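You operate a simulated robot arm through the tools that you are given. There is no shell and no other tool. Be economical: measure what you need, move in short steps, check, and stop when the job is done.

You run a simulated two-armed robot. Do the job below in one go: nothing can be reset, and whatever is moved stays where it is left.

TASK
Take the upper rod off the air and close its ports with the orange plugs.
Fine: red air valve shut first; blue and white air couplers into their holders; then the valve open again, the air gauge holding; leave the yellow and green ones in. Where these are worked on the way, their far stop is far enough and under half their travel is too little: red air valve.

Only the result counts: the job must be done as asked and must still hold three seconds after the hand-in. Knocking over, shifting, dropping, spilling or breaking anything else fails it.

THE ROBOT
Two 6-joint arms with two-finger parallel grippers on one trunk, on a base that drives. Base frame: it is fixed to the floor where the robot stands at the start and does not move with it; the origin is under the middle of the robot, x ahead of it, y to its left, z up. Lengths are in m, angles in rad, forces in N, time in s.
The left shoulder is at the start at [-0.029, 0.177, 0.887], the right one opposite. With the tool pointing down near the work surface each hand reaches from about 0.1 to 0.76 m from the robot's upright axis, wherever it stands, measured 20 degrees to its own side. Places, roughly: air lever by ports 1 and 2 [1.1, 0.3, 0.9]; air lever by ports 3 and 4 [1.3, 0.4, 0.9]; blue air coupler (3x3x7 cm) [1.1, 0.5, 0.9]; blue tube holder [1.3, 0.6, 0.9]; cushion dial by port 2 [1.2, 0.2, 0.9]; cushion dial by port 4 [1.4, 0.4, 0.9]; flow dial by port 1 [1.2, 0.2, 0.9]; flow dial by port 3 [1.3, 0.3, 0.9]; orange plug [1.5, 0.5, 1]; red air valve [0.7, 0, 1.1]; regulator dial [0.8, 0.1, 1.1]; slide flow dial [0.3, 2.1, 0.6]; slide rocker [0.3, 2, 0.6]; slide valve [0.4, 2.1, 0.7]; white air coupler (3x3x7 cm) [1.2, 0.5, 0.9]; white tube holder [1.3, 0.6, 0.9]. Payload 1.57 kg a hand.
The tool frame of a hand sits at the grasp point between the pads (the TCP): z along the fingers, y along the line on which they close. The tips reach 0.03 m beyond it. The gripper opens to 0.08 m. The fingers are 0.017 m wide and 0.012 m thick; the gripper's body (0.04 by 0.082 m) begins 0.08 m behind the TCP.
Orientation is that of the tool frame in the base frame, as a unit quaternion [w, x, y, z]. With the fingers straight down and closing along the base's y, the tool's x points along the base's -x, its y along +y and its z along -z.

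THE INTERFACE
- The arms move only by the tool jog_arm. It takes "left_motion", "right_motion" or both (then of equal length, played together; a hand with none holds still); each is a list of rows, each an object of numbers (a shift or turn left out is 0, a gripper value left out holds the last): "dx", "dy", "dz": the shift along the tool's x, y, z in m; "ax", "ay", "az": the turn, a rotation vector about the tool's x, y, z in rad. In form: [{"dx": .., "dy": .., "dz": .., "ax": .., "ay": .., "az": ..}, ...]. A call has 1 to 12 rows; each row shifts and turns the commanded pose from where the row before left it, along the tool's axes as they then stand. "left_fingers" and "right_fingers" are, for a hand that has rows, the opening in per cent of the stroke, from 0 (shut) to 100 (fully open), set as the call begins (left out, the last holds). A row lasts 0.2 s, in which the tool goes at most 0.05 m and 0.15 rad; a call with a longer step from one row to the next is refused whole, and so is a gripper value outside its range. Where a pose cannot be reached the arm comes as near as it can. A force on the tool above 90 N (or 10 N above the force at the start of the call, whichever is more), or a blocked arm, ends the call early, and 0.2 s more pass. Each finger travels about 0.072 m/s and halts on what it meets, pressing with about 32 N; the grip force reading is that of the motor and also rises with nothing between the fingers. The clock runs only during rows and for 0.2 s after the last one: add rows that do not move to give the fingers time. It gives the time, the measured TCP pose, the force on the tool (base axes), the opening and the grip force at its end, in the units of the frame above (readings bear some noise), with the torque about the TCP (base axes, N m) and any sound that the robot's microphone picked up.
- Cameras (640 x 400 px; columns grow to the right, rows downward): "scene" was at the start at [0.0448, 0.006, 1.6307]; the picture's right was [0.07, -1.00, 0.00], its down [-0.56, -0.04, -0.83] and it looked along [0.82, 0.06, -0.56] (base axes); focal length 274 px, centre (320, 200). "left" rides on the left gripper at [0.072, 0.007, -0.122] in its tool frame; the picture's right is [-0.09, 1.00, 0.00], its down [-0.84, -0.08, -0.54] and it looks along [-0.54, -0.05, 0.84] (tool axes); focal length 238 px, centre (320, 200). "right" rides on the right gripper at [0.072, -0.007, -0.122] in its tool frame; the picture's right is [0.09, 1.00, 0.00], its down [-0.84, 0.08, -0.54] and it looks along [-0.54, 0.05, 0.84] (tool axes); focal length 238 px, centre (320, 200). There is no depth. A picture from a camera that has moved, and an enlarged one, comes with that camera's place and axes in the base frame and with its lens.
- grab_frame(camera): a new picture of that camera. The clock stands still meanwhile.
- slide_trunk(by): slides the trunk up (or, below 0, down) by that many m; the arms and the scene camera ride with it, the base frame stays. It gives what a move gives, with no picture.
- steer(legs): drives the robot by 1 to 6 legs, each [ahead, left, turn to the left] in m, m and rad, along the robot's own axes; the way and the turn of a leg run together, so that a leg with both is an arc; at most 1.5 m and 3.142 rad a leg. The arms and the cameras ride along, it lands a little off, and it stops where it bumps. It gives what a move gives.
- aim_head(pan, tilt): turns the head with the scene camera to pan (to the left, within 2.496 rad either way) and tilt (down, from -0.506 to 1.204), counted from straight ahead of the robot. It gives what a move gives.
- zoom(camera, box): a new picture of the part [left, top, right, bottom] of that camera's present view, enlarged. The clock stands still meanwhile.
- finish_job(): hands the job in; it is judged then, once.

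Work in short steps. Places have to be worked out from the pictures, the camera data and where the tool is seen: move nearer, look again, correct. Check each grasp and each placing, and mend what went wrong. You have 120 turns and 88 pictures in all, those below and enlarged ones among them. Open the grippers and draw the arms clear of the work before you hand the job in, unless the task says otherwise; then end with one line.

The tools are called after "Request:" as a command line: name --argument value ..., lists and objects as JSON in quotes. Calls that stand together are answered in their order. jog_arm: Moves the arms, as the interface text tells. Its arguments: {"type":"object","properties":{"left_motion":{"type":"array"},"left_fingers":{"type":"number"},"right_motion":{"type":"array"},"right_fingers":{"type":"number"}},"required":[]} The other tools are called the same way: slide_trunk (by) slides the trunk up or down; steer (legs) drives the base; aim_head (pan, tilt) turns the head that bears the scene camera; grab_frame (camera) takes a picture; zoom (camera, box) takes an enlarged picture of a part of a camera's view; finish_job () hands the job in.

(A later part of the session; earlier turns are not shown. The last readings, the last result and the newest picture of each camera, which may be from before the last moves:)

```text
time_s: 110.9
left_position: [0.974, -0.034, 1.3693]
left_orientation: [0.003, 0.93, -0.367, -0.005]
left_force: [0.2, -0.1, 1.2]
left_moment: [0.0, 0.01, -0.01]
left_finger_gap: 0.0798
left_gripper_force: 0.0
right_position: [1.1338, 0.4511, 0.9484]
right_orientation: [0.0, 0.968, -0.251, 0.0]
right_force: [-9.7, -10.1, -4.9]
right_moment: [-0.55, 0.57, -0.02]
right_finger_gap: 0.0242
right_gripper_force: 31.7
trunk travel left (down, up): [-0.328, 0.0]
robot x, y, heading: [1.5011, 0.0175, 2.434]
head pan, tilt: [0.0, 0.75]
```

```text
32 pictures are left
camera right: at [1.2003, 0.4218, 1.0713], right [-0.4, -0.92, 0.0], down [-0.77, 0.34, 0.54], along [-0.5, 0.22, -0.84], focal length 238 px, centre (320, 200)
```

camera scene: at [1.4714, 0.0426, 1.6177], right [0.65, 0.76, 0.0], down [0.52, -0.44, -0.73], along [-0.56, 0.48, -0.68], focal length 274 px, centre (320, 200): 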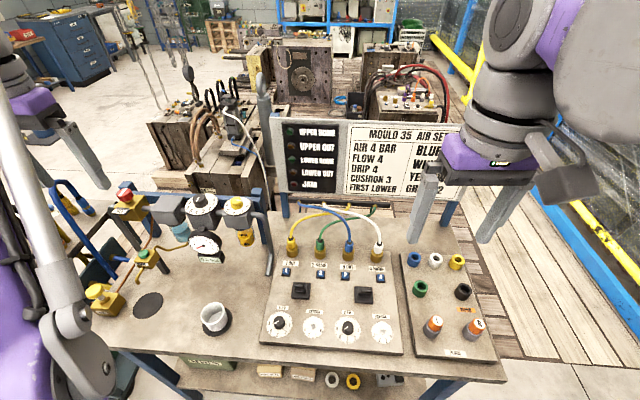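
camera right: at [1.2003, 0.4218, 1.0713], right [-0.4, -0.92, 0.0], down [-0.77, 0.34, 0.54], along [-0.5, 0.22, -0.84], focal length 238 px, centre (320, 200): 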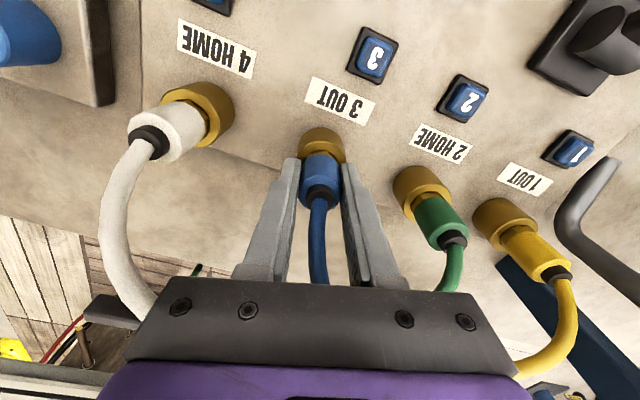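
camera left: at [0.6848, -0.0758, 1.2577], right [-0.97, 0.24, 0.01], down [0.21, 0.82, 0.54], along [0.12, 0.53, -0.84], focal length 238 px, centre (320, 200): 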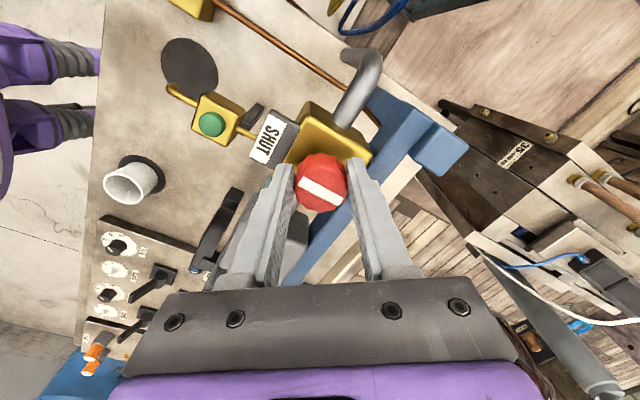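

Twisting meets no resistance. The "3" button beside the port is likely the release; I'll let go and press it with the closed fingers to see what it does.

Request:
jog_arm --right_fingers 60 --right_motion '[{}, {}, {}, {"dz": -0.03, "az": 0.1}, {"dz": -0.03, "az": 0.1}, {"dz": -0.02}]'

Request:
jog_arm --right_fingers 0 --right_motion '[{"dx": 0.036, "dy": 0.008}, {"dx": 0.036, "dy": 0.008}, {}, {}]'

Request:
grab_frame --camera "right"

```text
time_s: 112.3
left_position: [0.9766, -0.0315, 1.3705]
left_orientation: [0.003, 0.93, -0.367, -0.007]
left_force: [-1.6, -1.0, 0.8]
left_moment: [0.01, -0.02, 0.03]
left_finger_gap: 0.08
left_gripper_force: 0.0
right_position: [1.1369, 0.4529, 1.0288]
right_orientation: [0.0, 0.938, -0.347, -0.001]
right_force: [0.0, 0.6, -0.1]
right_moment: [0.0, 0.03, -0.02]
right_finger_gap: 0.0483
right_gripper_force: 0.1
trunk travel left (down, up): [-0.328, 0.0]
robot x, y, heading: [1.502, 0.0201, 2.433]
head pan, tilt: [0.0, 0.75]
```

```text
time_s: 113.3
left_position: [0.9774, -0.0312, 1.3707]
left_orientation: [0.001, 0.93, -0.367, -0.006]
left_force: [0.7, -0.1, 0.0]
left_moment: [0.01, 0.01, -0.05]
left_finger_gap: 0.0798
left_gripper_force: 0.1
right_position: [1.1795, 0.392, 1.0282]
right_orientation: [-0.001, 0.938, -0.347, -0.001]
right_force: [-0.5, -0.5, -0.2]
right_moment: [-0.03, 0.02, 0.0]
right_finger_gap: 0.0
right_gripper_force: 21.3
trunk travel left (down, up): [-0.328, 0.0]
robot x, y, heading: [1.5029, 0.0164, 2.428]
head pan, tilt: [0.0, 0.75]
```

```text
31 pictures are left
camera right: at [1.239, 0.3507, 1.1509], right [-0.58, -0.82, 0.0], down [-0.69, 0.49, 0.54], along [-0.44, 0.31, -0.84], focal length 238 px, centre (320, 200)
```

right: 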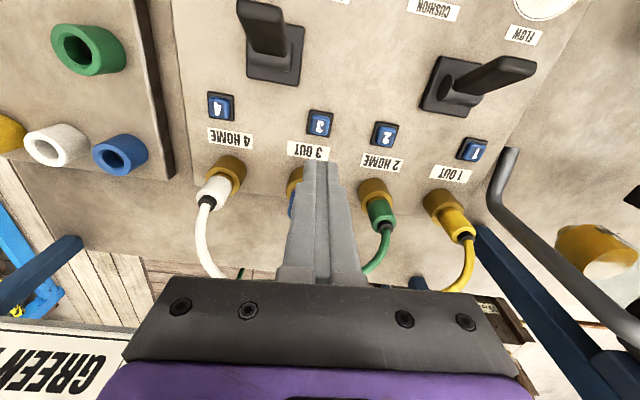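

Aligned over button 3. Descend and press gently, reading force and sound.

Request:
jog_arm --right_motion '[{"dz": 0.035}, {"dz": 0.035}, {"dz": 0.03}, {"dz": 0.008}, {"dz": 0.004}]'

Request:
jog_arm --right_motion '[{"dz": 0.004}, {"dz": 0.004}]'

```text
time_s: 114.5
left_position: [0.9781, -0.0334, 1.3712]
left_orientation: [0.002, 0.93, -0.366, -0.007]
left_force: [-0.1, -0.5, -0.5]
left_moment: [-0.02, -0.02, 0.01]
left_finger_gap: 0.0799
left_gripper_force: 0.0
right_position: [1.18, 0.3934, 0.9181]
right_orientation: [-0.001, 0.938, -0.346, -0.003]
right_force: [-2.5, 1.5, 38.1]
right_moment: [0.0, 0.04, -0.04]
right_finger_gap: 0.0
right_gripper_force: 21.4
trunk travel left (down, up): [-0.328, 0.0]
robot x, y, heading: [1.4999, 0.0169, 2.432]
head pan, tilt: [0.0, 0.75]
heard: click
```

```text
time_s: 115.0
left_position: [0.9811, -0.0373, 1.3733]
left_orientation: [0.001, 0.931, -0.366, -0.009]
left_force: [-0.2, 0.0, 0.7]
left_moment: [0.05, 0.01, -0.04]
left_finger_gap: 0.08
left_gripper_force: 0.0
right_position: [1.1805, 0.3937, 0.9186]
right_orientation: [-0.002, 0.938, -0.347, -0.006]
right_force: [-7.1, 7.0, 36.6]
right_moment: [0.0, -0.02, -0.03]
right_finger_gap: 0.0
right_gripper_force: 21.6
trunk travel left (down, up): [-0.328, 0.0]
robot x, y, heading: [1.4998, 0.0165, 2.439]
head pan, tilt: [0.0, 0.75]
stopped in row 2 (right hand): the force on the tool passed its limit at 96 N (the readings are from after the stop); the commanded pose is now the measured one
```

A click was heard. Lift off and look at the button/port.

Request:
jog_arm --right_motion '[{"dz": -0.03}, {"dz": -0.04}, {"dz": -0.04}]'

Request:
zoom --camera "right" --box '[180, 80, 500, 240]'

```text
time_s: 115.8
left_position: [0.9757, -0.0319, 1.3696]
left_orientation: [0.003, 0.93, -0.366, -0.005]
left_force: [-0.1, -0.1, 0.6]
left_moment: [0.01, 0.01, 0.0]
left_finger_gap: 0.0799
left_gripper_force: 0.0
right_position: [1.181, 0.3957, 1.0237]
right_orientation: [-0.001, 0.938, -0.347, -0.001]
right_force: [0.4, 0.9, -0.1]
right_moment: [0.0, 0.0, 0.01]
right_finger_gap: 0.0
right_gripper_force: 21.0
trunk travel left (down, up): [-0.328, 0.0]
robot x, y, heading: [1.4997, 0.0171, 2.435]
head pan, tilt: [0.0, 0.75]
```

```text
2.00 times, centred on (340, 160) of right
camera zoom: at [1.2396, 0.3536, 1.1464], right [-0.58, -0.82, 0.0], down [-0.68, 0.48, 0.54], along [-0.44, 0.31, -0.84], focal length 477 px, centre (280, 280)
```

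zoom: 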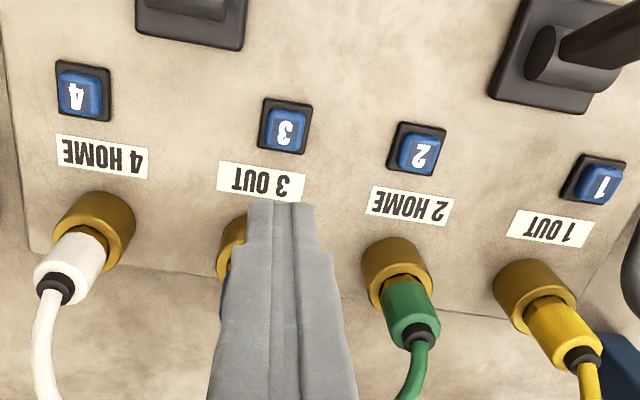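

Try pulling blue again now.

Request:
jog_arm --right_fingers 60 --right_motion '[{"dx": -0.036, "dy": -0.006}, {"dx": -0.035, "dy": -0.005}, {}, {"dz": 0.04}, {"dz": 0.036}, {}]'

Request:
jog_arm --right_fingers 0 --right_motion '[{}, {}, {}, {}, {"dz": -0.004}, {"dz": -0.004}]'

```text
time_s: 117.2
left_position: [0.9767, -0.0321, 1.3693]
left_orientation: [0.003, 0.93, -0.367, -0.007]
left_force: [-1.4, 0.3, 0.2]
left_moment: [0.03, 0.03, 0.05]
left_finger_gap: 0.08
left_gripper_force: 0.1
right_position: [1.1339, 0.4496, 0.9455]
right_orientation: [-0.001, 0.938, -0.346, -0.001]
right_force: [0.7, 0.4, -0.4]
right_moment: [0.01, 0.02, 0.03]
right_finger_gap: 0.048
right_gripper_force: 0.0
trunk travel left (down, up): [-0.328, 0.0]
robot x, y, heading: [1.5019, 0.0186, 2.434]
head pan, tilt: [0.0, 0.75]
```

```text
time_s: 118.6
left_position: [0.9762, -0.0313, 1.3705]
left_orientation: [0.002, 0.931, -0.366, -0.006]
left_force: [-0.4, -0.3, -0.6]
left_moment: [0.02, -0.01, -0.02]
left_finger_gap: 0.0798
left_gripper_force: 0.1
right_position: [1.1328, 0.4491, 0.9544]
right_orientation: [0.0, 0.938, -0.347, -0.002]
right_force: [1.2, 0.3, 0.2]
right_moment: [-0.01, 0.03, 0.01]
right_finger_gap: 0.0249
right_gripper_force: 31.8
trunk travel left (down, up): [-0.328, 0.0]
robot x, y, heading: [1.5012, 0.0193, 2.44]
head pan, tilt: [0.0, 0.75]
```

No resistance now – it's released. Lift it out.

Request:
jog_arm --right_motion '[{"dz": -0.02}, {"dz": -0.03}, {"dz": -0.04}]'

Request:
grab_frame --camera "right"

```text
time_s: 119.4
left_position: [0.9776, -0.0321, 1.3704]
left_orientation: [0.002, 0.93, -0.366, -0.007]
left_force: [-0.9, 0.2, 0.3]
left_moment: [-0.05, -0.02, -0.01]
left_finger_gap: 0.08
left_gripper_force: 0.0
right_position: [1.1326, 0.4478, 1.0442]
right_orientation: [0.0, 0.938, -0.347, -0.001]
right_force: [-0.1, 0.6, -1.6]
right_moment: [0.0, 0.04, -0.02]
right_finger_gap: 0.0249
right_gripper_force: 31.6
trunk travel left (down, up): [-0.328, 0.0]
robot x, y, heading: [1.4991, 0.0166, 2.438]
head pan, tilt: [0.0, 0.75]
```

```text
29 pictures are left
camera right: at [1.1918, 0.4064, 1.1672], right [-0.58, -0.82, 0.0], down [-0.68, 0.48, 0.54], along [-0.44, 0.32, -0.84], focal length 238 px, centre (320, 200)
```

right: 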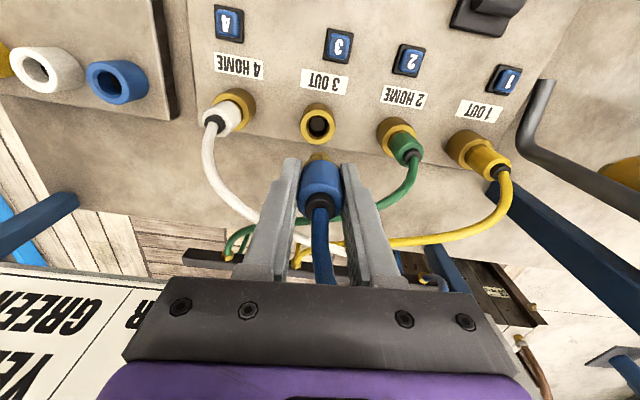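

Blue is out; port 3 clear. Carry it up, back, to the right and above the blue holder.

Request:
jog_arm --right_motion '[{"dz": -0.03, "dx": 0.03}, {"dx": 0.04, "dy": -0.02}, {"dx": 0.01, "dy": -0.04}, {"dy": -0.045}, {"dy": -0.045}, {"dy": -0.045, "dx": -0.01}, {"dy": -0.016, "dx": -0.03}, {"dx": -0.0307}]'

Request:
grab_frame --camera "right"

```text
time_s: 121.2
left_position: [0.9761, -0.0317, 1.3693]
left_orientation: [0.002, 0.93, -0.366, -0.006]
left_force: [0.5, -0.1, 0.4]
left_moment: [0.01, -0.03, 0.01]
left_finger_gap: 0.08
left_gripper_force: 0.0
right_position: [1.2768, 0.604, 1.0744]
right_orientation: [0.0, 0.938, -0.347, -0.001]
right_force: [-0.5, -0.2, -0.1]
right_moment: [0.01, -0.03, -0.02]
right_finger_gap: 0.0246
right_gripper_force: 31.6
trunk travel left (down, up): [-0.328, 0.0]
robot x, y, heading: [1.4978, 0.0191, 2.432]
head pan, tilt: [0.0, 0.75]
```

```text
28 pictures are left
camera right: at [1.3366, 0.5622, 1.1962], right [-0.58, -0.82, 0.0], down [-0.68, 0.48, 0.54], along [-0.44, 0.31, -0.84], focal length 238 px, centre (320, 200)
```

right: 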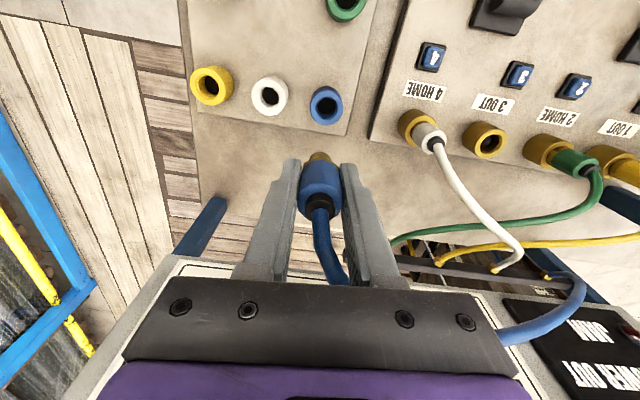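

Close-range ray suggests the hole is ~8 mm further back. I shift and descend to just above the rim, then check.

Request:
jog_arm --right_motion '[{"dx": 0.0076, "dy": 0.0027, "dz": 0.02}, {"dz": 0.04}, {"dz": 0.035}]'

Request:
grab_frame --camera "right"

Request:
zoom --camera "scene" --box '[370, 190, 510, 290]'

```text
time_s: 122.0
left_position: [0.977, -0.0308, 1.3708]
left_orientation: [0.003, 0.93, -0.367, -0.006]
left_force: [-1.2, 0.0, 0.1]
left_moment: [-0.02, 0.01, -0.01]
left_finger_gap: 0.0801
left_gripper_force: 0.0
right_position: [1.2808, 0.5966, 0.9774]
right_orientation: [0.0, 0.938, -0.347, -0.001]
right_force: [-0.1, 0.4, -0.6]
right_moment: [0.0, 0.04, -0.02]
right_finger_gap: 0.0247
right_gripper_force: 32.3
trunk travel left (down, up): [-0.328, 0.0]
robot x, y, heading: [1.499, 0.0151, 2.433]
head pan, tilt: [0.0, 0.75]
```

```text
27 pictures are left
camera right: at [1.3395, 0.5543, 1.1001], right [-0.58, -0.82, 0.0], down [-0.68, 0.48, 0.54], along [-0.44, 0.31, -0.84], focal length 238 px, centre (320, 200)
```

right: 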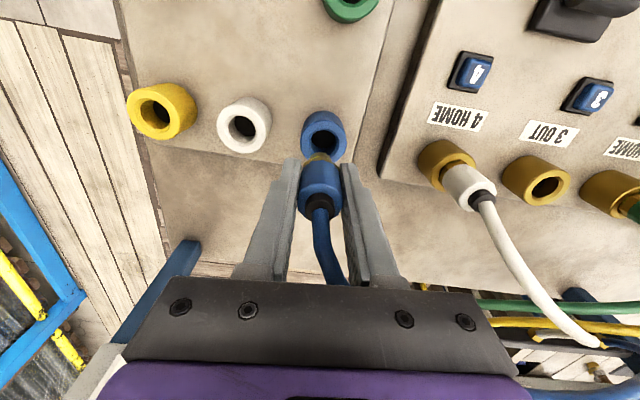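

```text
4.00 times, centred on (440, 240) of scene
camera zoom: at [1.4714, 0.0432, 1.6177], right [0.65, 0.76, 0.0], down [0.52, -0.44, -0.73], along [-0.56, 0.48, -0.68], focal length 1094 px, centre (-160, 40)
```

zoom: 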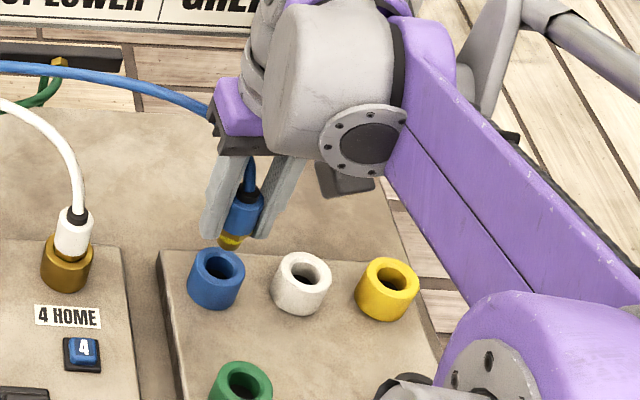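

Rays from both cameras put the hole about 4 mm back and 2 mm left of my line. Correct and lower until the tip is at the rim, then check again.

Request:
jog_arm --right_motion '[{"dx": 0.004, "dy": 0.002, "dz": 0.01}, {"dz": 0.012}]'

Request:
zoom --camera "right" --box '[240, 90, 400, 220]'

Request:
zoom --camera "scene" --box '[395, 230, 455, 280]'

```text
time_s: 122.6
left_position: [0.9759, -0.0316, 1.3706]
left_orientation: [0.003, 0.931, -0.366, -0.006]
left_force: [-0.7, 0.4, 0.5]
left_moment: [0.02, -0.03, -0.02]
left_finger_gap: 0.0797
left_gripper_force: 0.1
right_position: [1.2831, 0.5928, 0.9567]
right_orientation: [0.0, 0.938, -0.347, -0.003]
right_force: [0.1, -0.2, 0.0]
right_moment: [-0.01, -0.02, 0.01]
right_finger_gap: 0.0245
right_gripper_force: 32.0
trunk travel left (down, up): [-0.328, 0.0]
robot x, y, heading: [1.5042, 0.0143, 2.432]
head pan, tilt: [0.0, 0.75]
```

```text
3.08 times, centred on (320, 155) of right
camera zoom: at [1.3417, 0.5498, 1.0797], right [-0.58, -0.82, 0.0], down [-0.68, 0.48, 0.54], along [-0.44, 0.31, -0.84], focal length 733 px, centre (320, 338)
```

zoom: 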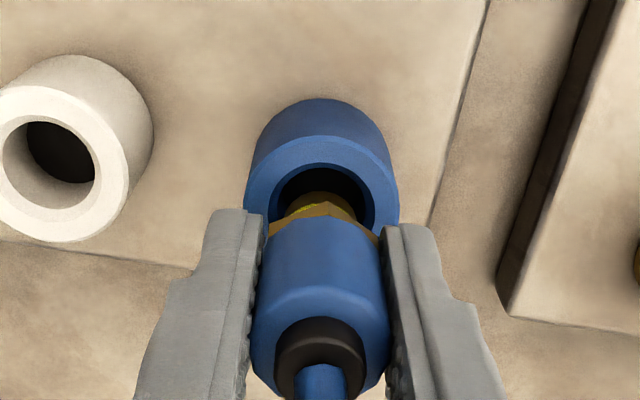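

```text
8.00 times, centred on (425, 255) of scene
camera zoom: at [1.4714, 0.0431, 1.6177], right [0.65, 0.76, 0.0], down [0.52, -0.44, -0.73], along [-0.56, 0.48, -0.68], focal length 2188 px, centre (-520, -240)
```

zoom: 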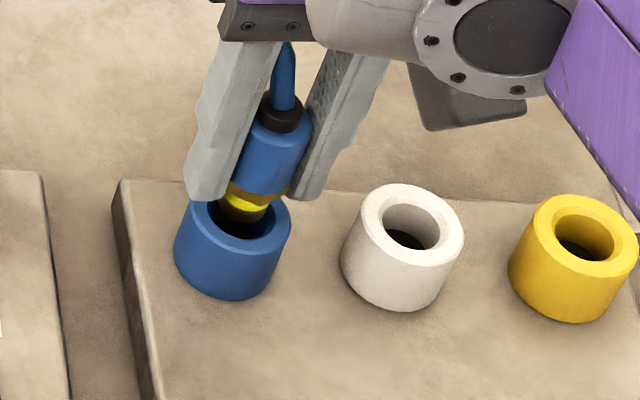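

The nipple is entering the holder's hole. Lower gently.

Request:
jog_arm --right_motion '[{"dz": 0.006, "dy": 0.0007}, {"dz": 0.006}, {"dz": 0.005}]'

Request:
zoom --camera "scene" --box '[395, 230, 455, 280]'

```text
time_s: 123.4
left_position: [0.978, -0.0337, 1.3719]
left_orientation: [0.001, 0.93, -0.367, -0.009]
left_force: [0.3, 0.1, 0.8]
left_moment: [0.02, 0.0, 0.01]
left_finger_gap: 0.0799
left_gripper_force: 0.1
right_position: [1.2835, 0.5897, 0.9457]
right_orientation: [-0.002, 0.938, -0.347, -0.003]
right_force: [3.4, 7.9, 44.4]
right_moment: [-0.38, 0.02, 0.34]
right_finger_gap: 0.0247
right_gripper_force: 32.0
trunk travel left (down, up): [-0.328, 0.0]
robot x, y, heading: [1.4992, 0.019, 2.434]
head pan, tilt: [0.0, 0.75]
```

```text
8.00 times, centred on (425, 255) of scene
camera zoom: at [1.4736, 0.0398, 1.6184], right [0.65, 0.76, 0.0], down [0.52, -0.44, -0.73], along [-0.56, 0.48, -0.68], focal length 2188 px, centre (-520, -240)
```

zoom: 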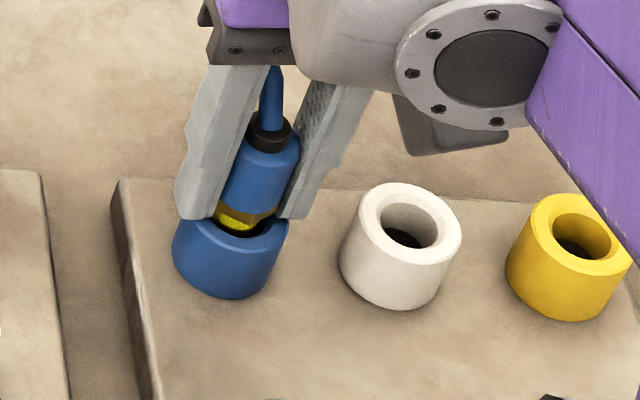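

The fingertips have reached the rim (z≈0.915), so the nipple is in the hole and the body 5 mm above. I relieve, open, raise 15 mm, regrip higher and push it home.

Request:
jog_arm --right_motion '[{"dz": -0.003}, {}]'

Request:
jog_arm --right_fingers 60 --right_motion '[{}, {}, {"dz": -0.012}, {}]'

Request:
zoom --camera "scene" --box '[395, 230, 455, 280]'

```text
time_s: 124.0
left_position: [0.977, -0.0336, 1.37]
left_orientation: [0.002, 0.93, -0.367, -0.007]
left_force: [0.9, 0.0, -0.3]
left_moment: [0.0, 0.01, -0.02]
left_finger_gap: 0.0798
left_gripper_force: 0.0
right_position: [1.2828, 0.5898, 0.9459]
right_orientation: [-0.002, 0.938, -0.347, -0.003]
right_force: [-1.5, 14.0, 38.9]
right_moment: [0.0, 0.1, -0.06]
right_finger_gap: 0.0247
right_gripper_force: 32.6
trunk travel left (down, up): [-0.328, 0.0]
robot x, y, heading: [1.501, 0.0162, 2.43]
head pan, tilt: [0.0, 0.75]
```

```text
time_s: 125.0
left_position: [0.9776, -0.0319, 1.3702]
left_orientation: [0.004, 0.93, -0.366, -0.006]
left_force: [1.4, -0.4, -0.4]
left_moment: [-0.05, 0.01, 0.01]
left_finger_gap: 0.0801
left_gripper_force: 0.0
right_position: [1.282, 0.591, 0.9547]
right_orientation: [0.001, 0.938, -0.346, -0.001]
right_force: [-1.6, -0.5, -0.4]
right_moment: [-0.01, -0.02, -0.03]
right_finger_gap: 0.0482
right_gripper_force: 0.0
trunk travel left (down, up): [-0.328, 0.0]
robot x, y, heading: [1.5026, 0.0205, 2.439]
head pan, tilt: [0.0, 0.75]
```

```text
8.00 times, centred on (425, 255) of scene
camera zoom: at [1.4716, 0.0434, 1.6175], right [0.65, 0.76, 0.0], down [0.52, -0.44, -0.73], along [-0.56, 0.48, -0.68], focal length 2188 px, centre (-520, -240)
```

zoom: 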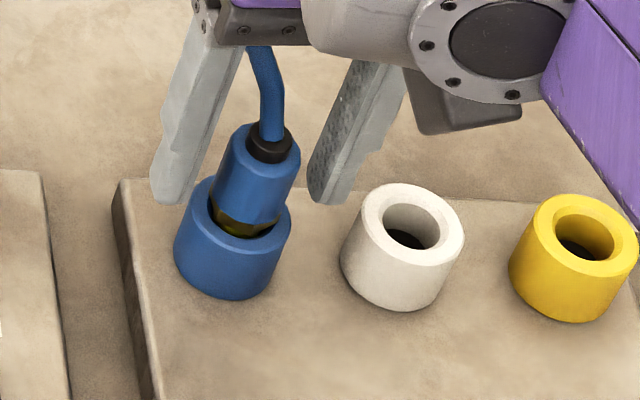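

It dropped partway. Regrip at this higher position and push down.

Request:
jog_arm --right_fingers 0 --right_motion '[{}, {}, {}, {"dz": 0.004}, {"dz": 0.003}]'

Request:
zoom --camera "scene" --box '[395, 230, 455, 280]'

```text
time_s: 126.2
left_position: [0.9786, -0.0334, 1.3713]
left_orientation: [0.002, 0.93, -0.366, -0.007]
left_force: [-0.6, 0.0, -0.3]
left_moment: [0.04, -0.02, 0.01]
left_finger_gap: 0.0802
left_gripper_force: 0.2
right_position: [1.2827, 0.5908, 0.9503]
right_orientation: [-0.002, 0.938, -0.347, -0.001]
right_force: [-1.6, 7.2, 32.6]
right_moment: [0.33, 0.05, -0.01]
right_finger_gap: 0.0244
right_gripper_force: 32.6
trunk travel left (down, up): [-0.328, 0.0]
robot x, y, heading: [1.5, 0.021, 2.432]
head pan, tilt: [0.0, 0.75]
```

```text
8.00 times, centred on (425, 255) of scene
camera zoom: at [1.4727, 0.0409, 1.618], right [0.65, 0.76, 0.0], down [0.52, -0.44, -0.73], along [-0.56, 0.48, -0.68], focal length 2188 px, centre (-520, -240)
```

zoom: 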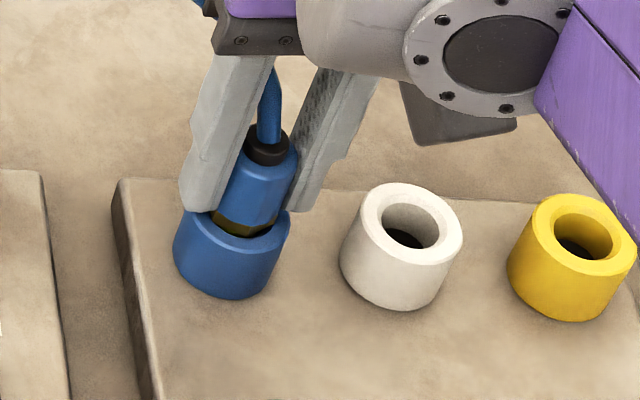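

It's seated firmly against the holder. Release, rise and verify.

Request:
jog_arm --right_fingers 60 --right_motion '[{}, {}, {}, {"dz": -0.03}, {"dz": -0.03}, {"dz": -0.03}]'

Request:
grab_frame --camera "right"

```text
time_s: 127.6
left_position: [0.9762, -0.0318, 1.3702]
left_orientation: [0.001, 0.931, -0.366, -0.007]
left_force: [-0.9, 0.4, 0.0]
left_moment: [0.02, -0.01, 0.01]
left_finger_gap: 0.08
left_gripper_force: 0.0
right_position: [1.2818, 0.5896, 1.0399]
right_orientation: [-0.001, 0.938, -0.347, -0.002]
right_force: [1.1, -1.0, -0.7]
right_moment: [0.0, -0.01, -0.02]
right_finger_gap: 0.0478
right_gripper_force: 0.0
trunk travel left (down, up): [-0.328, 0.0]
robot x, y, heading: [1.4995, 0.0184, 2.434]
head pan, tilt: [0.0, 0.75]
```

```text
20 pictures are left
camera right: at [1.3409, 0.5481, 1.1626], right [-0.58, -0.82, 0.0], down [-0.68, 0.48, 0.54], along [-0.44, 0.32, -0.84], focal length 238 px, centre (320, 200)
```

right: 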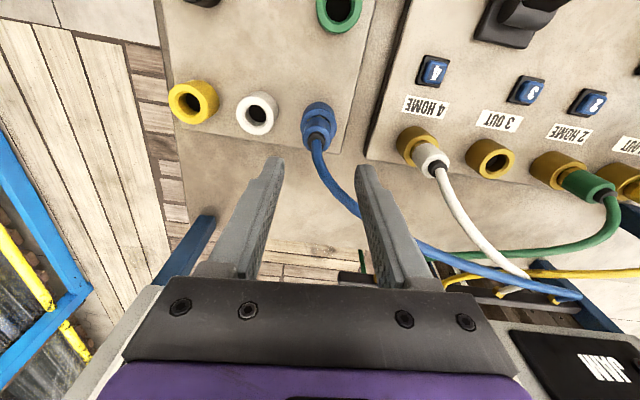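

Blue is in its holder. Next button 4, which I place at (1.255, 0.467): rise, move over with fingers closed, and press.

Request:
jog_arm --right_motion '[{"dz": -0.04}, {"dz": -0.04}, {"dx": 0.03}, {"dx": 0.03, "dy": 0.02}, {"dy": 0.045}, {"dy": 0.045}]'

Request:
jog_arm --right_fingers 0 --right_motion '[{}, {"dz": 0.04}, {"dz": 0.04}, {"dz": 0.04}, {"dz": 0.04}]'

Request:
grab_frame --camera "right"

```text
time_s: 129.0
left_position: [0.9757, -0.0329, 1.3693]
left_orientation: [0.002, 0.931, -0.366, -0.006]
left_force: [-1.3, 0.2, -0.3]
left_moment: [0.03, -0.02, -0.01]
left_finger_gap: 0.08
left_gripper_force: 0.1
right_position: [1.2559, 0.4694, 1.1174]
right_orientation: [-0.001, 0.938, -0.347, -0.001]
right_force: [-0.5, -0.4, 1.2]
right_moment: [-0.02, -0.02, 0.01]
right_finger_gap: 0.0478
right_gripper_force: 0.0
trunk travel left (down, up): [-0.328, 0.0]
robot x, y, heading: [1.502, 0.0174, 2.431]
head pan, tilt: [0.0, 0.75]
```

```text
time_s: 130.2
left_position: [0.9768, -0.0314, 1.3699]
left_orientation: [0.002, 0.931, -0.366, -0.006]
left_force: [0.6, 0.6, -1.3]
left_moment: [-0.04, 0.03, -0.03]
left_finger_gap: 0.0799
left_gripper_force: 0.0
right_position: [1.2545, 0.4706, 0.9564]
right_orientation: [-0.001, 0.938, -0.347, -0.001]
right_force: [0.0, -0.9, 0.9]
right_moment: [0.02, 0.01, -0.01]
right_finger_gap: 0.0001
right_gripper_force: 21.5
trunk travel left (down, up): [-0.328, 0.0]
robot x, y, heading: [1.5058, 0.0169, 2.434]
head pan, tilt: [0.0, 0.75]
```

```text
19 pictures are left
camera right: at [1.3141, 0.4283, 1.079], right [-0.58, -0.82, 0.0], down [-0.68, 0.48, 0.54], along [-0.44, 0.31, -0.84], focal length 238 px, centre (320, 200)
```

right: 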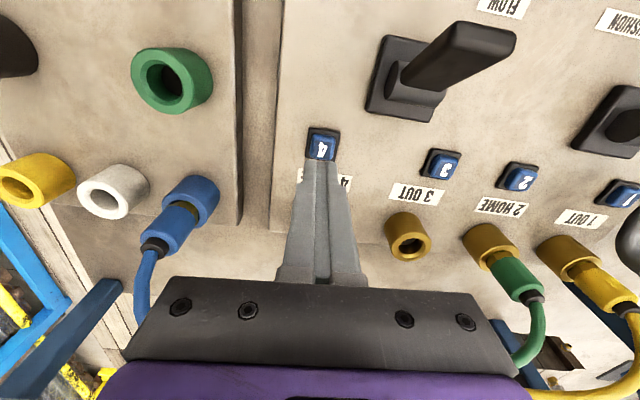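

Aligned with button 4. Press it.

Request:
jog_arm --right_motion '[{"dz": 0.025}, {"dz": 0.01}, {"dz": 0.004}, {"dz": 0.002}]'

```text
time_s: 131.2
left_position: [0.9765, -0.033, 1.3711]
left_orientation: [0.002, 0.93, -0.367, -0.007]
left_force: [0.7, -0.4, 0.2]
left_moment: [0.0, 0.02, -0.01]
left_finger_gap: 0.08
left_gripper_force: 0.1
right_position: [1.2574, 0.4688, 0.9188]
right_orientation: [-0.001, 0.938, -0.347, -0.002]
right_force: [-3.2, 7.3, 28.6]
right_moment: [0.13, 0.04, 0.05]
right_finger_gap: 0.0001
right_gripper_force: 20.9
trunk travel left (down, up): [-0.328, 0.0]
robot x, y, heading: [1.5, 0.0128, 2.436]
head pan, tilt: [0.0, 0.75]
heard: click
```

Click heard. Lift, go over the white coupler and grip (a bit higher this time).

Request:
jog_arm --right_motion '[{"dz": -0.04}, {"dz": -0.04}, {"dz": -0.03}]'

Request:
jog_arm --right_fingers 60 --right_motion '[{"dx": -0.041, "dy": 0.001}, {"dx": -0.0404, "dy": 0.0015}, {}, {"dz": 0.02}]'

Request:
grab_frame --camera "right"

```text
time_s: 132.0
left_position: [0.9763, -0.032, 1.3698]
left_orientation: [0.002, 0.93, -0.366, -0.006]
left_force: [-0.8, 0.8, -0.1]
left_moment: [-0.03, 0.0, -0.01]
left_finger_gap: 0.0801
left_gripper_force: 0.1
right_position: [1.2561, 0.47, 1.0272]
right_orientation: [-0.001, 0.938, -0.347, -0.001]
right_force: [-0.3, 0.6, 0.0]
right_moment: [0.01, 0.0, 0.0]
right_finger_gap: 0.0
right_gripper_force: 21.2
trunk travel left (down, up): [-0.328, 0.0]
robot x, y, heading: [1.5003, 0.0182, 2.433]
head pan, tilt: [0.0, 0.75]
```

```text
time_s: 133.0
left_position: [0.9756, -0.0303, 1.3704]
left_orientation: [0.003, 0.93, -0.367, -0.006]
left_force: [-0.1, 1.1, -0.2]
left_moment: [-0.01, -0.02, -0.01]
left_finger_gap: 0.0799
left_gripper_force: 0.1
right_position: [1.1921, 0.5196, 1.0064]
right_orientation: [-0.001, 0.938, -0.347, 0.0]
right_force: [0.3, 0.0, 0.7]
right_moment: [-0.01, -0.01, -0.02]
right_finger_gap: 0.0479
right_gripper_force: 0.2
trunk travel left (down, up): [-0.328, 0.0]
robot x, y, heading: [1.5028, 0.0171, 2.433]
head pan, tilt: [0.0, 0.75]
```

```text
18 pictures are left
camera right: at [1.2514, 0.4781, 1.1302], right [-0.58, -0.82, 0.0], down [-0.69, 0.48, 0.54], along [-0.44, 0.31, -0.84], focal length 238 px, centre (320, 200)
```

right: 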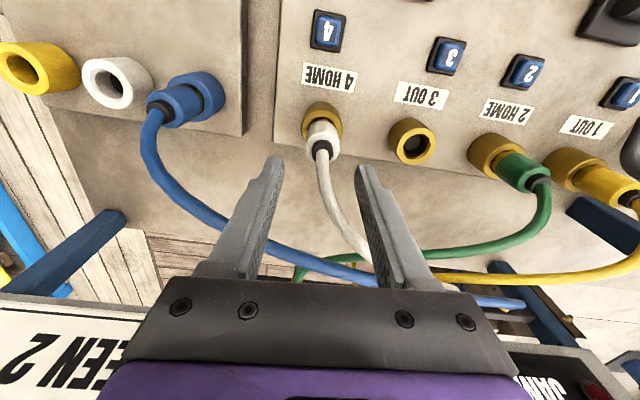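

White is ~6 mm further back; correct, descend and grip.

Request:
jog_arm --right_motion '[{"dx": 0.006, "dy": 0.001, "dz": 0.01}, {"dz": 0.02}, {"dz": 0.021}, {}]'

Request:
jog_arm --right_fingers 0 --right_motion '[{}, {}, {}, {}, {"dz": -0.004}, {"dz": -0.004}]'

```text
time_s: 134.0
left_position: [0.9772, -0.0322, 1.3714]
left_orientation: [0.002, 0.93, -0.367, -0.007]
left_force: [0.0, 0.1, -0.3]
left_moment: [0.02, -0.03, 0.02]
left_finger_gap: 0.0801
left_gripper_force: 0.0
right_position: [1.1983, 0.5141, 0.9578]
right_orientation: [0.0, 0.938, -0.346, -0.002]
right_force: [0.6, 0.1, 0.0]
right_moment: [-0.02, 0.02, 0.02]
right_finger_gap: 0.0477
right_gripper_force: 0.1
trunk travel left (down, up): [-0.328, 0.0]
robot x, y, heading: [1.4998, 0.0181, 2.432]
head pan, tilt: [0.0, 0.75]
```

```text
time_s: 135.4
left_position: [0.9764, -0.031, 1.3707]
left_orientation: [0.002, 0.93, -0.366, -0.006]
left_force: [0.6, -0.1, -0.2]
left_moment: [0.01, 0.02, 0.0]
left_finger_gap: 0.0801
left_gripper_force: 0.1
right_position: [1.1966, 0.514, 0.9655]
right_orientation: [0.0, 0.938, -0.347, -0.002]
right_force: [-0.1, -0.3, -0.2]
right_moment: [0.01, 0.02, -0.02]
right_finger_gap: 0.0243
right_gripper_force: 32.3
trunk travel left (down, up): [-0.328, 0.0]
robot x, y, heading: [1.4992, 0.0188, 2.43]
head pan, tilt: [0.0, 0.75]
```

Free. Lift, and carry behind the row to above the white holder.

Request:
jog_arm --right_motion '[{"dz": -0.03}, {"dz": -0.04}, {"dz": -0.03, "dx": 0.03}, {"dx": 0.045}, {"dx": 0.025, "dy": -0.03}, {"dy": -0.045}, {"dy": -0.045}, {"dy": -0.045}, {"dy": -0.012, "dx": -0.03}, {"dx": -0.048}]'

Request:
grab_frame --camera "right"

```text
time_s: 137.6
left_position: [0.9746, -0.0298, 1.3691]
left_orientation: [0.003, 0.93, -0.366, -0.006]
left_force: [-0.2, 0.7, 0.0]
left_moment: [-0.04, 0.0, -0.01]
left_finger_gap: 0.08
left_gripper_force: 0.1
right_position: [1.3292, 0.6392, 1.0632]
right_orientation: [0.0, 0.938, -0.347, -0.001]
right_force: [0.2, 0.5, 0.1]
right_moment: [-0.06, -0.04, 0.03]
right_finger_gap: 0.0243
right_gripper_force: 32.2
trunk travel left (down, up): [-0.328, 0.0]
robot x, y, heading: [1.5026, 0.0186, 2.427]
head pan, tilt: [0.0, 0.75]
```

```text
17 pictures are left
camera right: at [1.3883, 0.597, 1.1872], right [-0.58, -0.82, 0.0], down [-0.69, 0.48, 0.54], along [-0.44, 0.31, -0.84], focal length 238 px, centre (320, 200)
```

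right: 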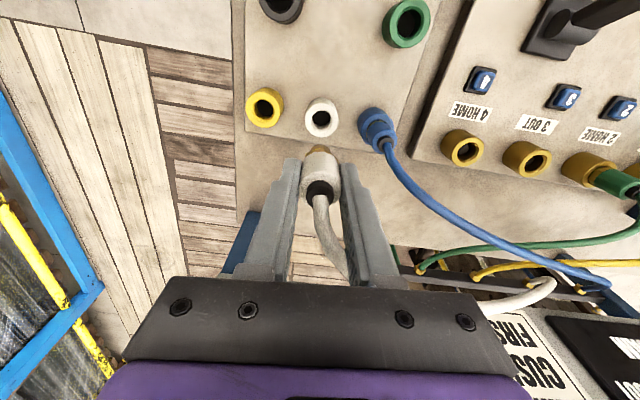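

Hole is within 2 mm of the axis. Lower to just at the rim and check with the scene camera.

Request:
jog_arm --right_motion '[{"dx": 0.001, "dy": 0.002, "dz": 0.03}, {"dz": 0.03}, {"dz": 0.028}]'

Request:
zoom --camera "scene" --box '[400, 230, 460, 280]'

Request:
zoom --camera "right" --box '[240, 90, 400, 220]'

```text
time_s: 138.4
left_position: [0.9755, -0.0312, 1.3695]
left_orientation: [0.002, 0.93, -0.367, -0.006]
left_force: [0.1, -0.3, 0.1]
left_moment: [0.0, 0.02, 0.0]
left_finger_gap: 0.0802
left_gripper_force: 0.1
right_position: [1.3283, 0.6336, 0.9754]
right_orientation: [0.0, 0.938, -0.347, -0.002]
right_force: [0.5, -0.8, 0.1]
right_moment: [-0.01, 0.04, 0.0]
right_finger_gap: 0.0239
right_gripper_force: 32.1
trunk travel left (down, up): [-0.328, 0.0]
robot x, y, heading: [1.5037, 0.0176, 2.43]
head pan, tilt: [0.0, 0.75]
```

```text
8.00 times, centred on (430, 255) of scene
camera zoom: at [1.4715, 0.0431, 1.6176], right [0.65, 0.76, 0.0], down [0.52, -0.44, -0.73], along [-0.56, 0.48, -0.68], focal length 2188 px, centre (-560, -240)
```

zoom: 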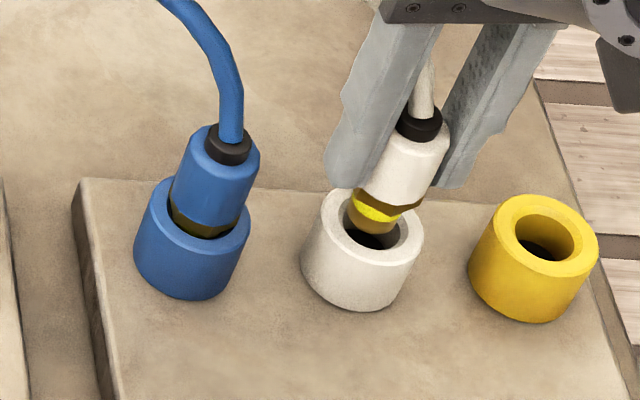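

```text
3.08 times, centred on (320, 155) of right
camera zoom: at [1.3876, 0.5912, 1.0983], right [-0.58, -0.82, 0.0], down [-0.68, 0.48, 0.54], along [-0.44, 0.32, -0.84], focal length 733 px, centre (320, 338)
```

zoom: 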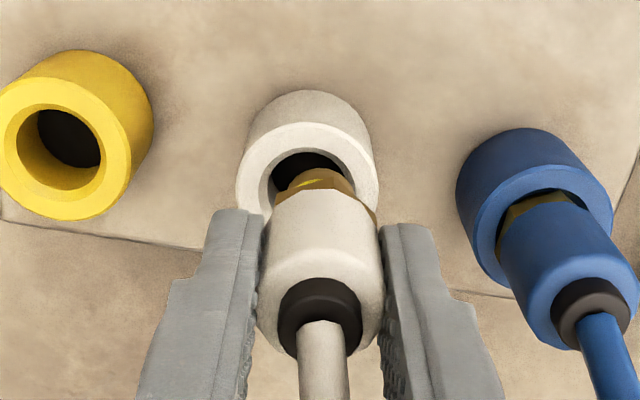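

Nearly centred. Lower in small steps with a 1 mm correction, watching force.

Request:
jog_arm --right_motion '[{"dz": 0.007, "dy": -0.001}, {"dz": 0.006}]'

Request:
jog_arm --right_motion '[{"dz": 0.005}, {"dz": 0.003}]'

```text
time_s: 139.0
left_position: [0.9755, -0.0308, 1.3706]
left_orientation: [0.003, 0.93, -0.367, -0.006]
left_force: [-0.3, -0.4, 0.8]
left_moment: [-0.02, 0.02, 0.01]
left_finger_gap: 0.0802
left_gripper_force: 0.1
right_position: [1.3289, 0.6354, 0.9632]
right_orientation: [0.0, 0.938, -0.347, -0.002]
right_force: [-0.3, 6.0, -0.8]
right_moment: [0.28, 0.03, 0.02]
right_finger_gap: 0.0242
right_gripper_force: 32.3
trunk travel left (down, up): [-0.328, 0.0]
robot x, y, heading: [1.5016, 0.0189, 2.434]
head pan, tilt: [0.0, 0.75]
```

```text
time_s: 139.6
left_position: [0.9766, -0.0314, 1.3702]
left_orientation: [0.003, 0.93, -0.367, -0.006]
left_force: [0.0, -0.2, 1.1]
left_moment: [-0.03, -0.01, -0.02]
left_finger_gap: 0.0802
left_gripper_force: 0.0
right_position: [1.3287, 0.6354, 0.9572]
right_orientation: [0.0, 0.938, -0.346, -0.001]
right_force: [-1.1, 8.9, 2.8]
right_moment: [0.4, 0.04, 0.04]
right_finger_gap: 0.0243
right_gripper_force: 31.9
trunk travel left (down, up): [-0.328, 0.0]
robot x, y, heading: [1.5032, 0.019, 2.436]
head pan, tilt: [0.0, 0.75]
```

Request:
jog_arm --right_motion '[{"dz": 0.004, "dx": 0.001}, {"dz": 0.004}]'

Request:
zoom --camera "scene" --box '[400, 230, 460, 280]'

```text
time_s: 140.2
left_position: [0.9769, -0.0319, 1.3718]
left_orientation: [0.002, 0.93, -0.367, -0.007]
left_force: [0.7, -0.7, 0.1]
left_moment: [0.0, 0.03, 0.03]
left_finger_gap: 0.0801
left_gripper_force: 0.1
right_position: [1.3318, 0.6334, 0.9514]
right_orientation: [-0.002, 0.938, -0.347, -0.003]
right_force: [-1.8, 17.3, 37.6]
right_moment: [0.64, 0.04, 0.02]
right_finger_gap: 0.0247
right_gripper_force: 32.3
trunk travel left (down, up): [-0.328, 0.0]
robot x, y, heading: [1.4992, 0.0145, 2.433]
head pan, tilt: [0.0, 0.75]
```

```text
8.00 times, centred on (430, 255) of scene
camera zoom: at [1.4725, 0.0418, 1.6181], right [0.65, 0.76, 0.0], down [0.52, -0.44, -0.73], along [-0.56, 0.48, -0.68], focal length 2188 px, centre (-560, -240)
```

zoom: 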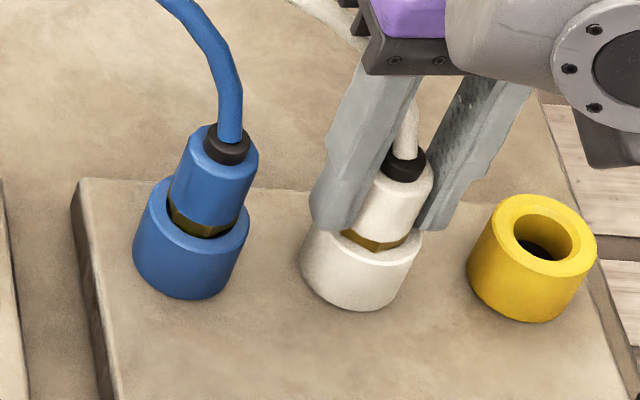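

White seats at the rim like the blue. Release, rise, and look.

Request:
jog_arm --right_fingers 60 --right_motion '[{}, {}, {}, {"dz": -0.03}, {"dz": -0.04}, {"dz": -0.04}, {"dz": -0.04}, {"dx": 0.04}, {"dx": 0.04}, {"dx": 0.04}]'

Request:
grab_frame --camera "right"

```text
time_s: 142.4
left_position: [0.9766, -0.0332, 1.3705]
left_orientation: [0.003, 0.93, -0.366, -0.006]
left_force: [0.0, -0.2, -0.1]
left_moment: [0.0, 0.01, -0.03]
left_finger_gap: 0.0801
left_gripper_force: 0.0
right_position: [1.4225, 0.5543, 1.0975]
right_orientation: [-0.001, 0.938, -0.347, -0.001]
right_force: [-0.2, 0.1, -0.3]
right_moment: [0.0, 0.01, -0.02]
right_finger_gap: 0.048
right_gripper_force: 0.2
trunk travel left (down, up): [-0.328, 0.0]
robot x, y, heading: [1.5005, 0.0179, 2.431]
head pan, tilt: [0.0, 0.75]
```

```text
13 pictures are left
camera right: at [1.4812, 0.5122, 1.2205], right [-0.58, -0.82, 0.0], down [-0.68, 0.48, 0.55], along [-0.44, 0.32, -0.84], focal length 238 px, centre (320, 200)
```

right: 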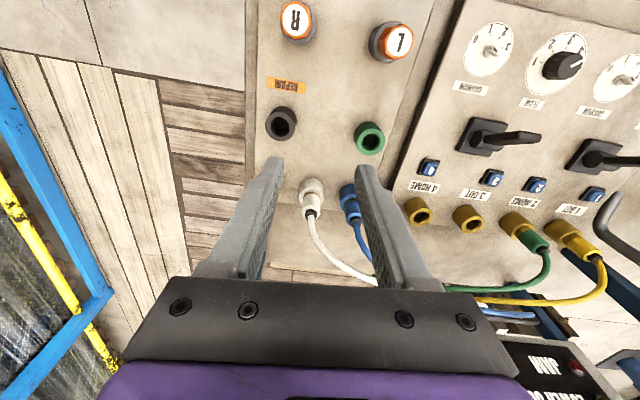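

Both couplers sit in their holders. Now plug L: move above it and check.

Request:
jog_arm --right_fingers 70 --right_motion '[{"dx": 0.03, "dy": 0.025}, {"dx": 0.03, "dy": 0.025}, {"dx": 0.025, "dy": 0.0238}, {"dz": 0.04}, {"dz": 0.03}]'

Request:
grab_frame --camera "right"

```text
time_s: 143.6
left_position: [0.9766, -0.032, 1.3708]
left_orientation: [0.003, 0.93, -0.367, -0.006]
left_force: [0.0, 0.0, 0.2]
left_moment: [0.03, -0.03, 0.0]
left_finger_gap: 0.08
left_gripper_force: 0.2
right_position: [1.4385, 0.4429, 1.0264]
right_orientation: [0.0, 0.938, -0.347, -0.002]
right_force: [1.2, -0.1, 0.5]
right_moment: [0.0, -0.02, 0.02]
right_finger_gap: 0.0561
right_gripper_force: 0.0
trunk travel left (down, up): [-0.328, 0.0]
robot x, y, heading: [1.5057, 0.0179, 2.434]
head pan, tilt: [0.0, 0.75]
```

```text
12 pictures are left
camera right: at [1.4981, 0.4005, 1.149], right [-0.58, -0.82, 0.0], down [-0.68, 0.48, 0.54], along [-0.44, 0.32, -0.84], focal length 238 px, centre (320, 200)
```

right: 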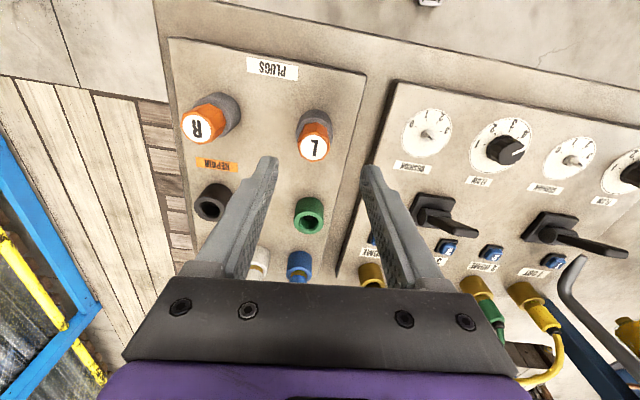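

Aligned within 5 mm. Correct, descend and grip plug L.

Request:
jog_arm --right_motion '[{"dy": -0.004, "dx": -0.001, "dz": 0.02}, {"dz": 0.025}, {"dz": 0.025}, {}]'

Request:
jog_arm --right_fingers 0 --right_motion '[{}, {}, {}, {}, {"dz": -0.004}, {"dz": -0.004}]'

```text
time_s: 144.6
left_position: [0.9773, -0.0309, 1.3707]
left_orientation: [0.002, 0.931, -0.366, -0.007]
left_force: [-0.3, 0.0, -0.1]
left_moment: [0.03, 0.0, 0.02]
left_finger_gap: 0.0799
left_gripper_force: 0.2
right_position: [1.4412, 0.4466, 0.9577]
right_orientation: [-0.001, 0.938, -0.347, -0.002]
right_force: [0.8, -0.1, 0.5]
right_moment: [0.04, -0.01, -0.02]
right_finger_gap: 0.0562
right_gripper_force: 0.0
trunk travel left (down, up): [-0.328, 0.0]
robot x, y, heading: [1.5084, 0.0163, 2.432]
head pan, tilt: [0.0, 0.75]
```

```text
time_s: 146.0
left_position: [0.9756, -0.0313, 1.37]
left_orientation: [0.003, 0.93, -0.366, -0.007]
left_force: [0.5, 0.6, 0.8]
left_moment: [0.0, -0.01, 0.03]
left_finger_gap: 0.0802
left_gripper_force: 0.0
right_position: [1.4403, 0.4468, 0.9666]
right_orientation: [-0.001, 0.938, -0.346, -0.002]
right_force: [0.2, -0.3, -0.3]
right_moment: [-0.01, -0.02, -0.01]
right_finger_gap: 0.027
right_gripper_force: 32.0
trunk travel left (down, up): [-0.328, 0.0]
robot x, y, heading: [1.5005, 0.0184, 2.432]
head pan, tilt: [0.0, 0.75]
```

Plug L is free in hand. Lift and carry to above port 3.

Request:
jog_arm --right_motion '[{"dz": -0.03}, {"dz": -0.04}, {"dz": -0.04}, {"dy": 0.045}, {"dy": 0.045}, {"dy": 0.045, "dx": -0.01}, {"dy": 0.04, "dx": -0.025}, {"dy": 0.022, "dx": -0.04}, {"dx": -0.048}, {"dx": -0.048}, {"dx": -0.048}]'

Request:
grab_frame --camera "right"

```text
time_s: 148.4
left_position: [0.9756, -0.03, 1.3691]
left_orientation: [0.003, 0.93, -0.367, -0.006]
left_force: [-0.8, 1.7, 0.6]
left_moment: [-0.05, -0.03, 0.01]
left_finger_gap: 0.0801
left_gripper_force: 0.0
right_position: [1.1431, 0.4434, 1.0744]
right_orientation: [-0.001, 0.938, -0.347, 0.0]
right_force: [-0.5, 0.2, -0.5]
right_moment: [-0.05, -0.04, 0.01]
right_finger_gap: 0.027
right_gripper_force: 32.3
trunk travel left (down, up): [-0.328, 0.0]
robot x, y, heading: [1.5014, 0.0193, 2.434]
head pan, tilt: [0.0, 0.75]
```

```text
11 pictures are left
camera right: at [1.202, 0.4015, 1.1974], right [-0.58, -0.82, 0.0], down [-0.69, 0.49, 0.54], along [-0.44, 0.31, -0.84], focal length 238 px, centre (320, 200)
```

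right: 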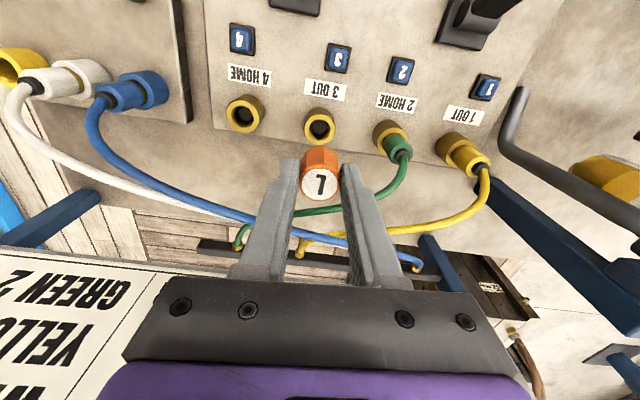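

Port 3 is ~11 mm ahead of the axis. Correct, lower, check.

Request:
jog_arm --right_motion '[{"dx": -0.0105, "dy": 0.001, "dz": 0.03}, {"dz": 0.04}, {"dz": 0.03}]'

Request:
zoom --camera "right" --box '[240, 90, 400, 220]'

```text
time_s: 149.2
left_position: [0.9761, -0.031, 1.3711]
left_orientation: [0.003, 0.93, -0.367, -0.005]
left_force: [-0.1, -0.1, -0.6]
left_moment: [0.02, -0.01, 0.01]
left_finger_gap: 0.0801
left_gripper_force: 0.2
right_position: [1.1358, 0.4481, 0.9748]
right_orientation: [-0.002, 0.938, -0.347, -0.001]
right_force: [0.2, -0.2, -0.3]
right_moment: [0.01, 0.01, 0.0]
right_finger_gap: 0.0271
right_gripper_force: 31.6
trunk travel left (down, up): [-0.328, 0.0]
robot x, y, heading: [1.5015, 0.0184, 2.432]
head pan, tilt: [0.0, 0.75]
```

```text
3.08 times, centred on (320, 155) of right
camera zoom: at [1.1949, 0.4063, 1.0982], right [-0.58, -0.82, 0.0], down [-0.68, 0.48, 0.54], along [-0.44, 0.32, -0.84], focal length 733 px, centre (320, 338)
```

zoom: 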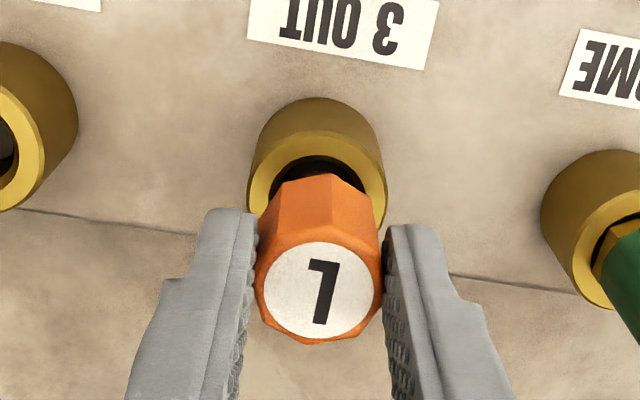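

Well lined up. Lower in steps.

Request:
jog_arm --right_motion '[{"dz": 0.007}, {"dz": 0.007}]'

Request:
jog_arm --right_motion '[{"dz": 0.004}, {"dz": 0.003}]'

```text
time_s: 149.8
left_position: [0.9754, -0.0316, 1.3697]
left_orientation: [0.002, 0.93, -0.366, -0.007]
left_force: [0.5, 1.2, 0.4]
left_moment: [-0.03, 0.01, -0.02]
left_finger_gap: 0.0803
left_gripper_force: 0.0
right_position: [1.1365, 0.4477, 0.9624]
right_orientation: [-0.001, 0.938, -0.348, -0.001]
right_force: [0.2, 1.3, 2.4]
right_moment: [0.07, -0.02, -0.01]
right_finger_gap: 0.0269
right_gripper_force: 32.0
trunk travel left (down, up): [-0.328, 0.0]
robot x, y, heading: [1.4985, 0.0178, 2.431]
head pan, tilt: [0.0, 0.75]
```

```text
time_s: 150.4
left_position: [0.9782, -0.0332, 1.3715]
left_orientation: [0.001, 0.93, -0.367, -0.007]
left_force: [-0.1, 0.2, 0.0]
left_moment: [-0.02, -0.01, -0.06]
left_finger_gap: 0.0801
left_gripper_force: 0.0
right_position: [1.1362, 0.4466, 0.9572]
right_orientation: [-0.002, 0.938, -0.346, -0.003]
right_force: [0.8, 5.3, 29.4]
right_moment: [0.48, -0.11, 0.01]
right_finger_gap: 0.027
right_gripper_force: 31.7
trunk travel left (down, up): [-0.328, 0.0]
robot x, y, heading: [1.4993, 0.0201, 2.437]
head pan, tilt: [0.0, 0.75]
```

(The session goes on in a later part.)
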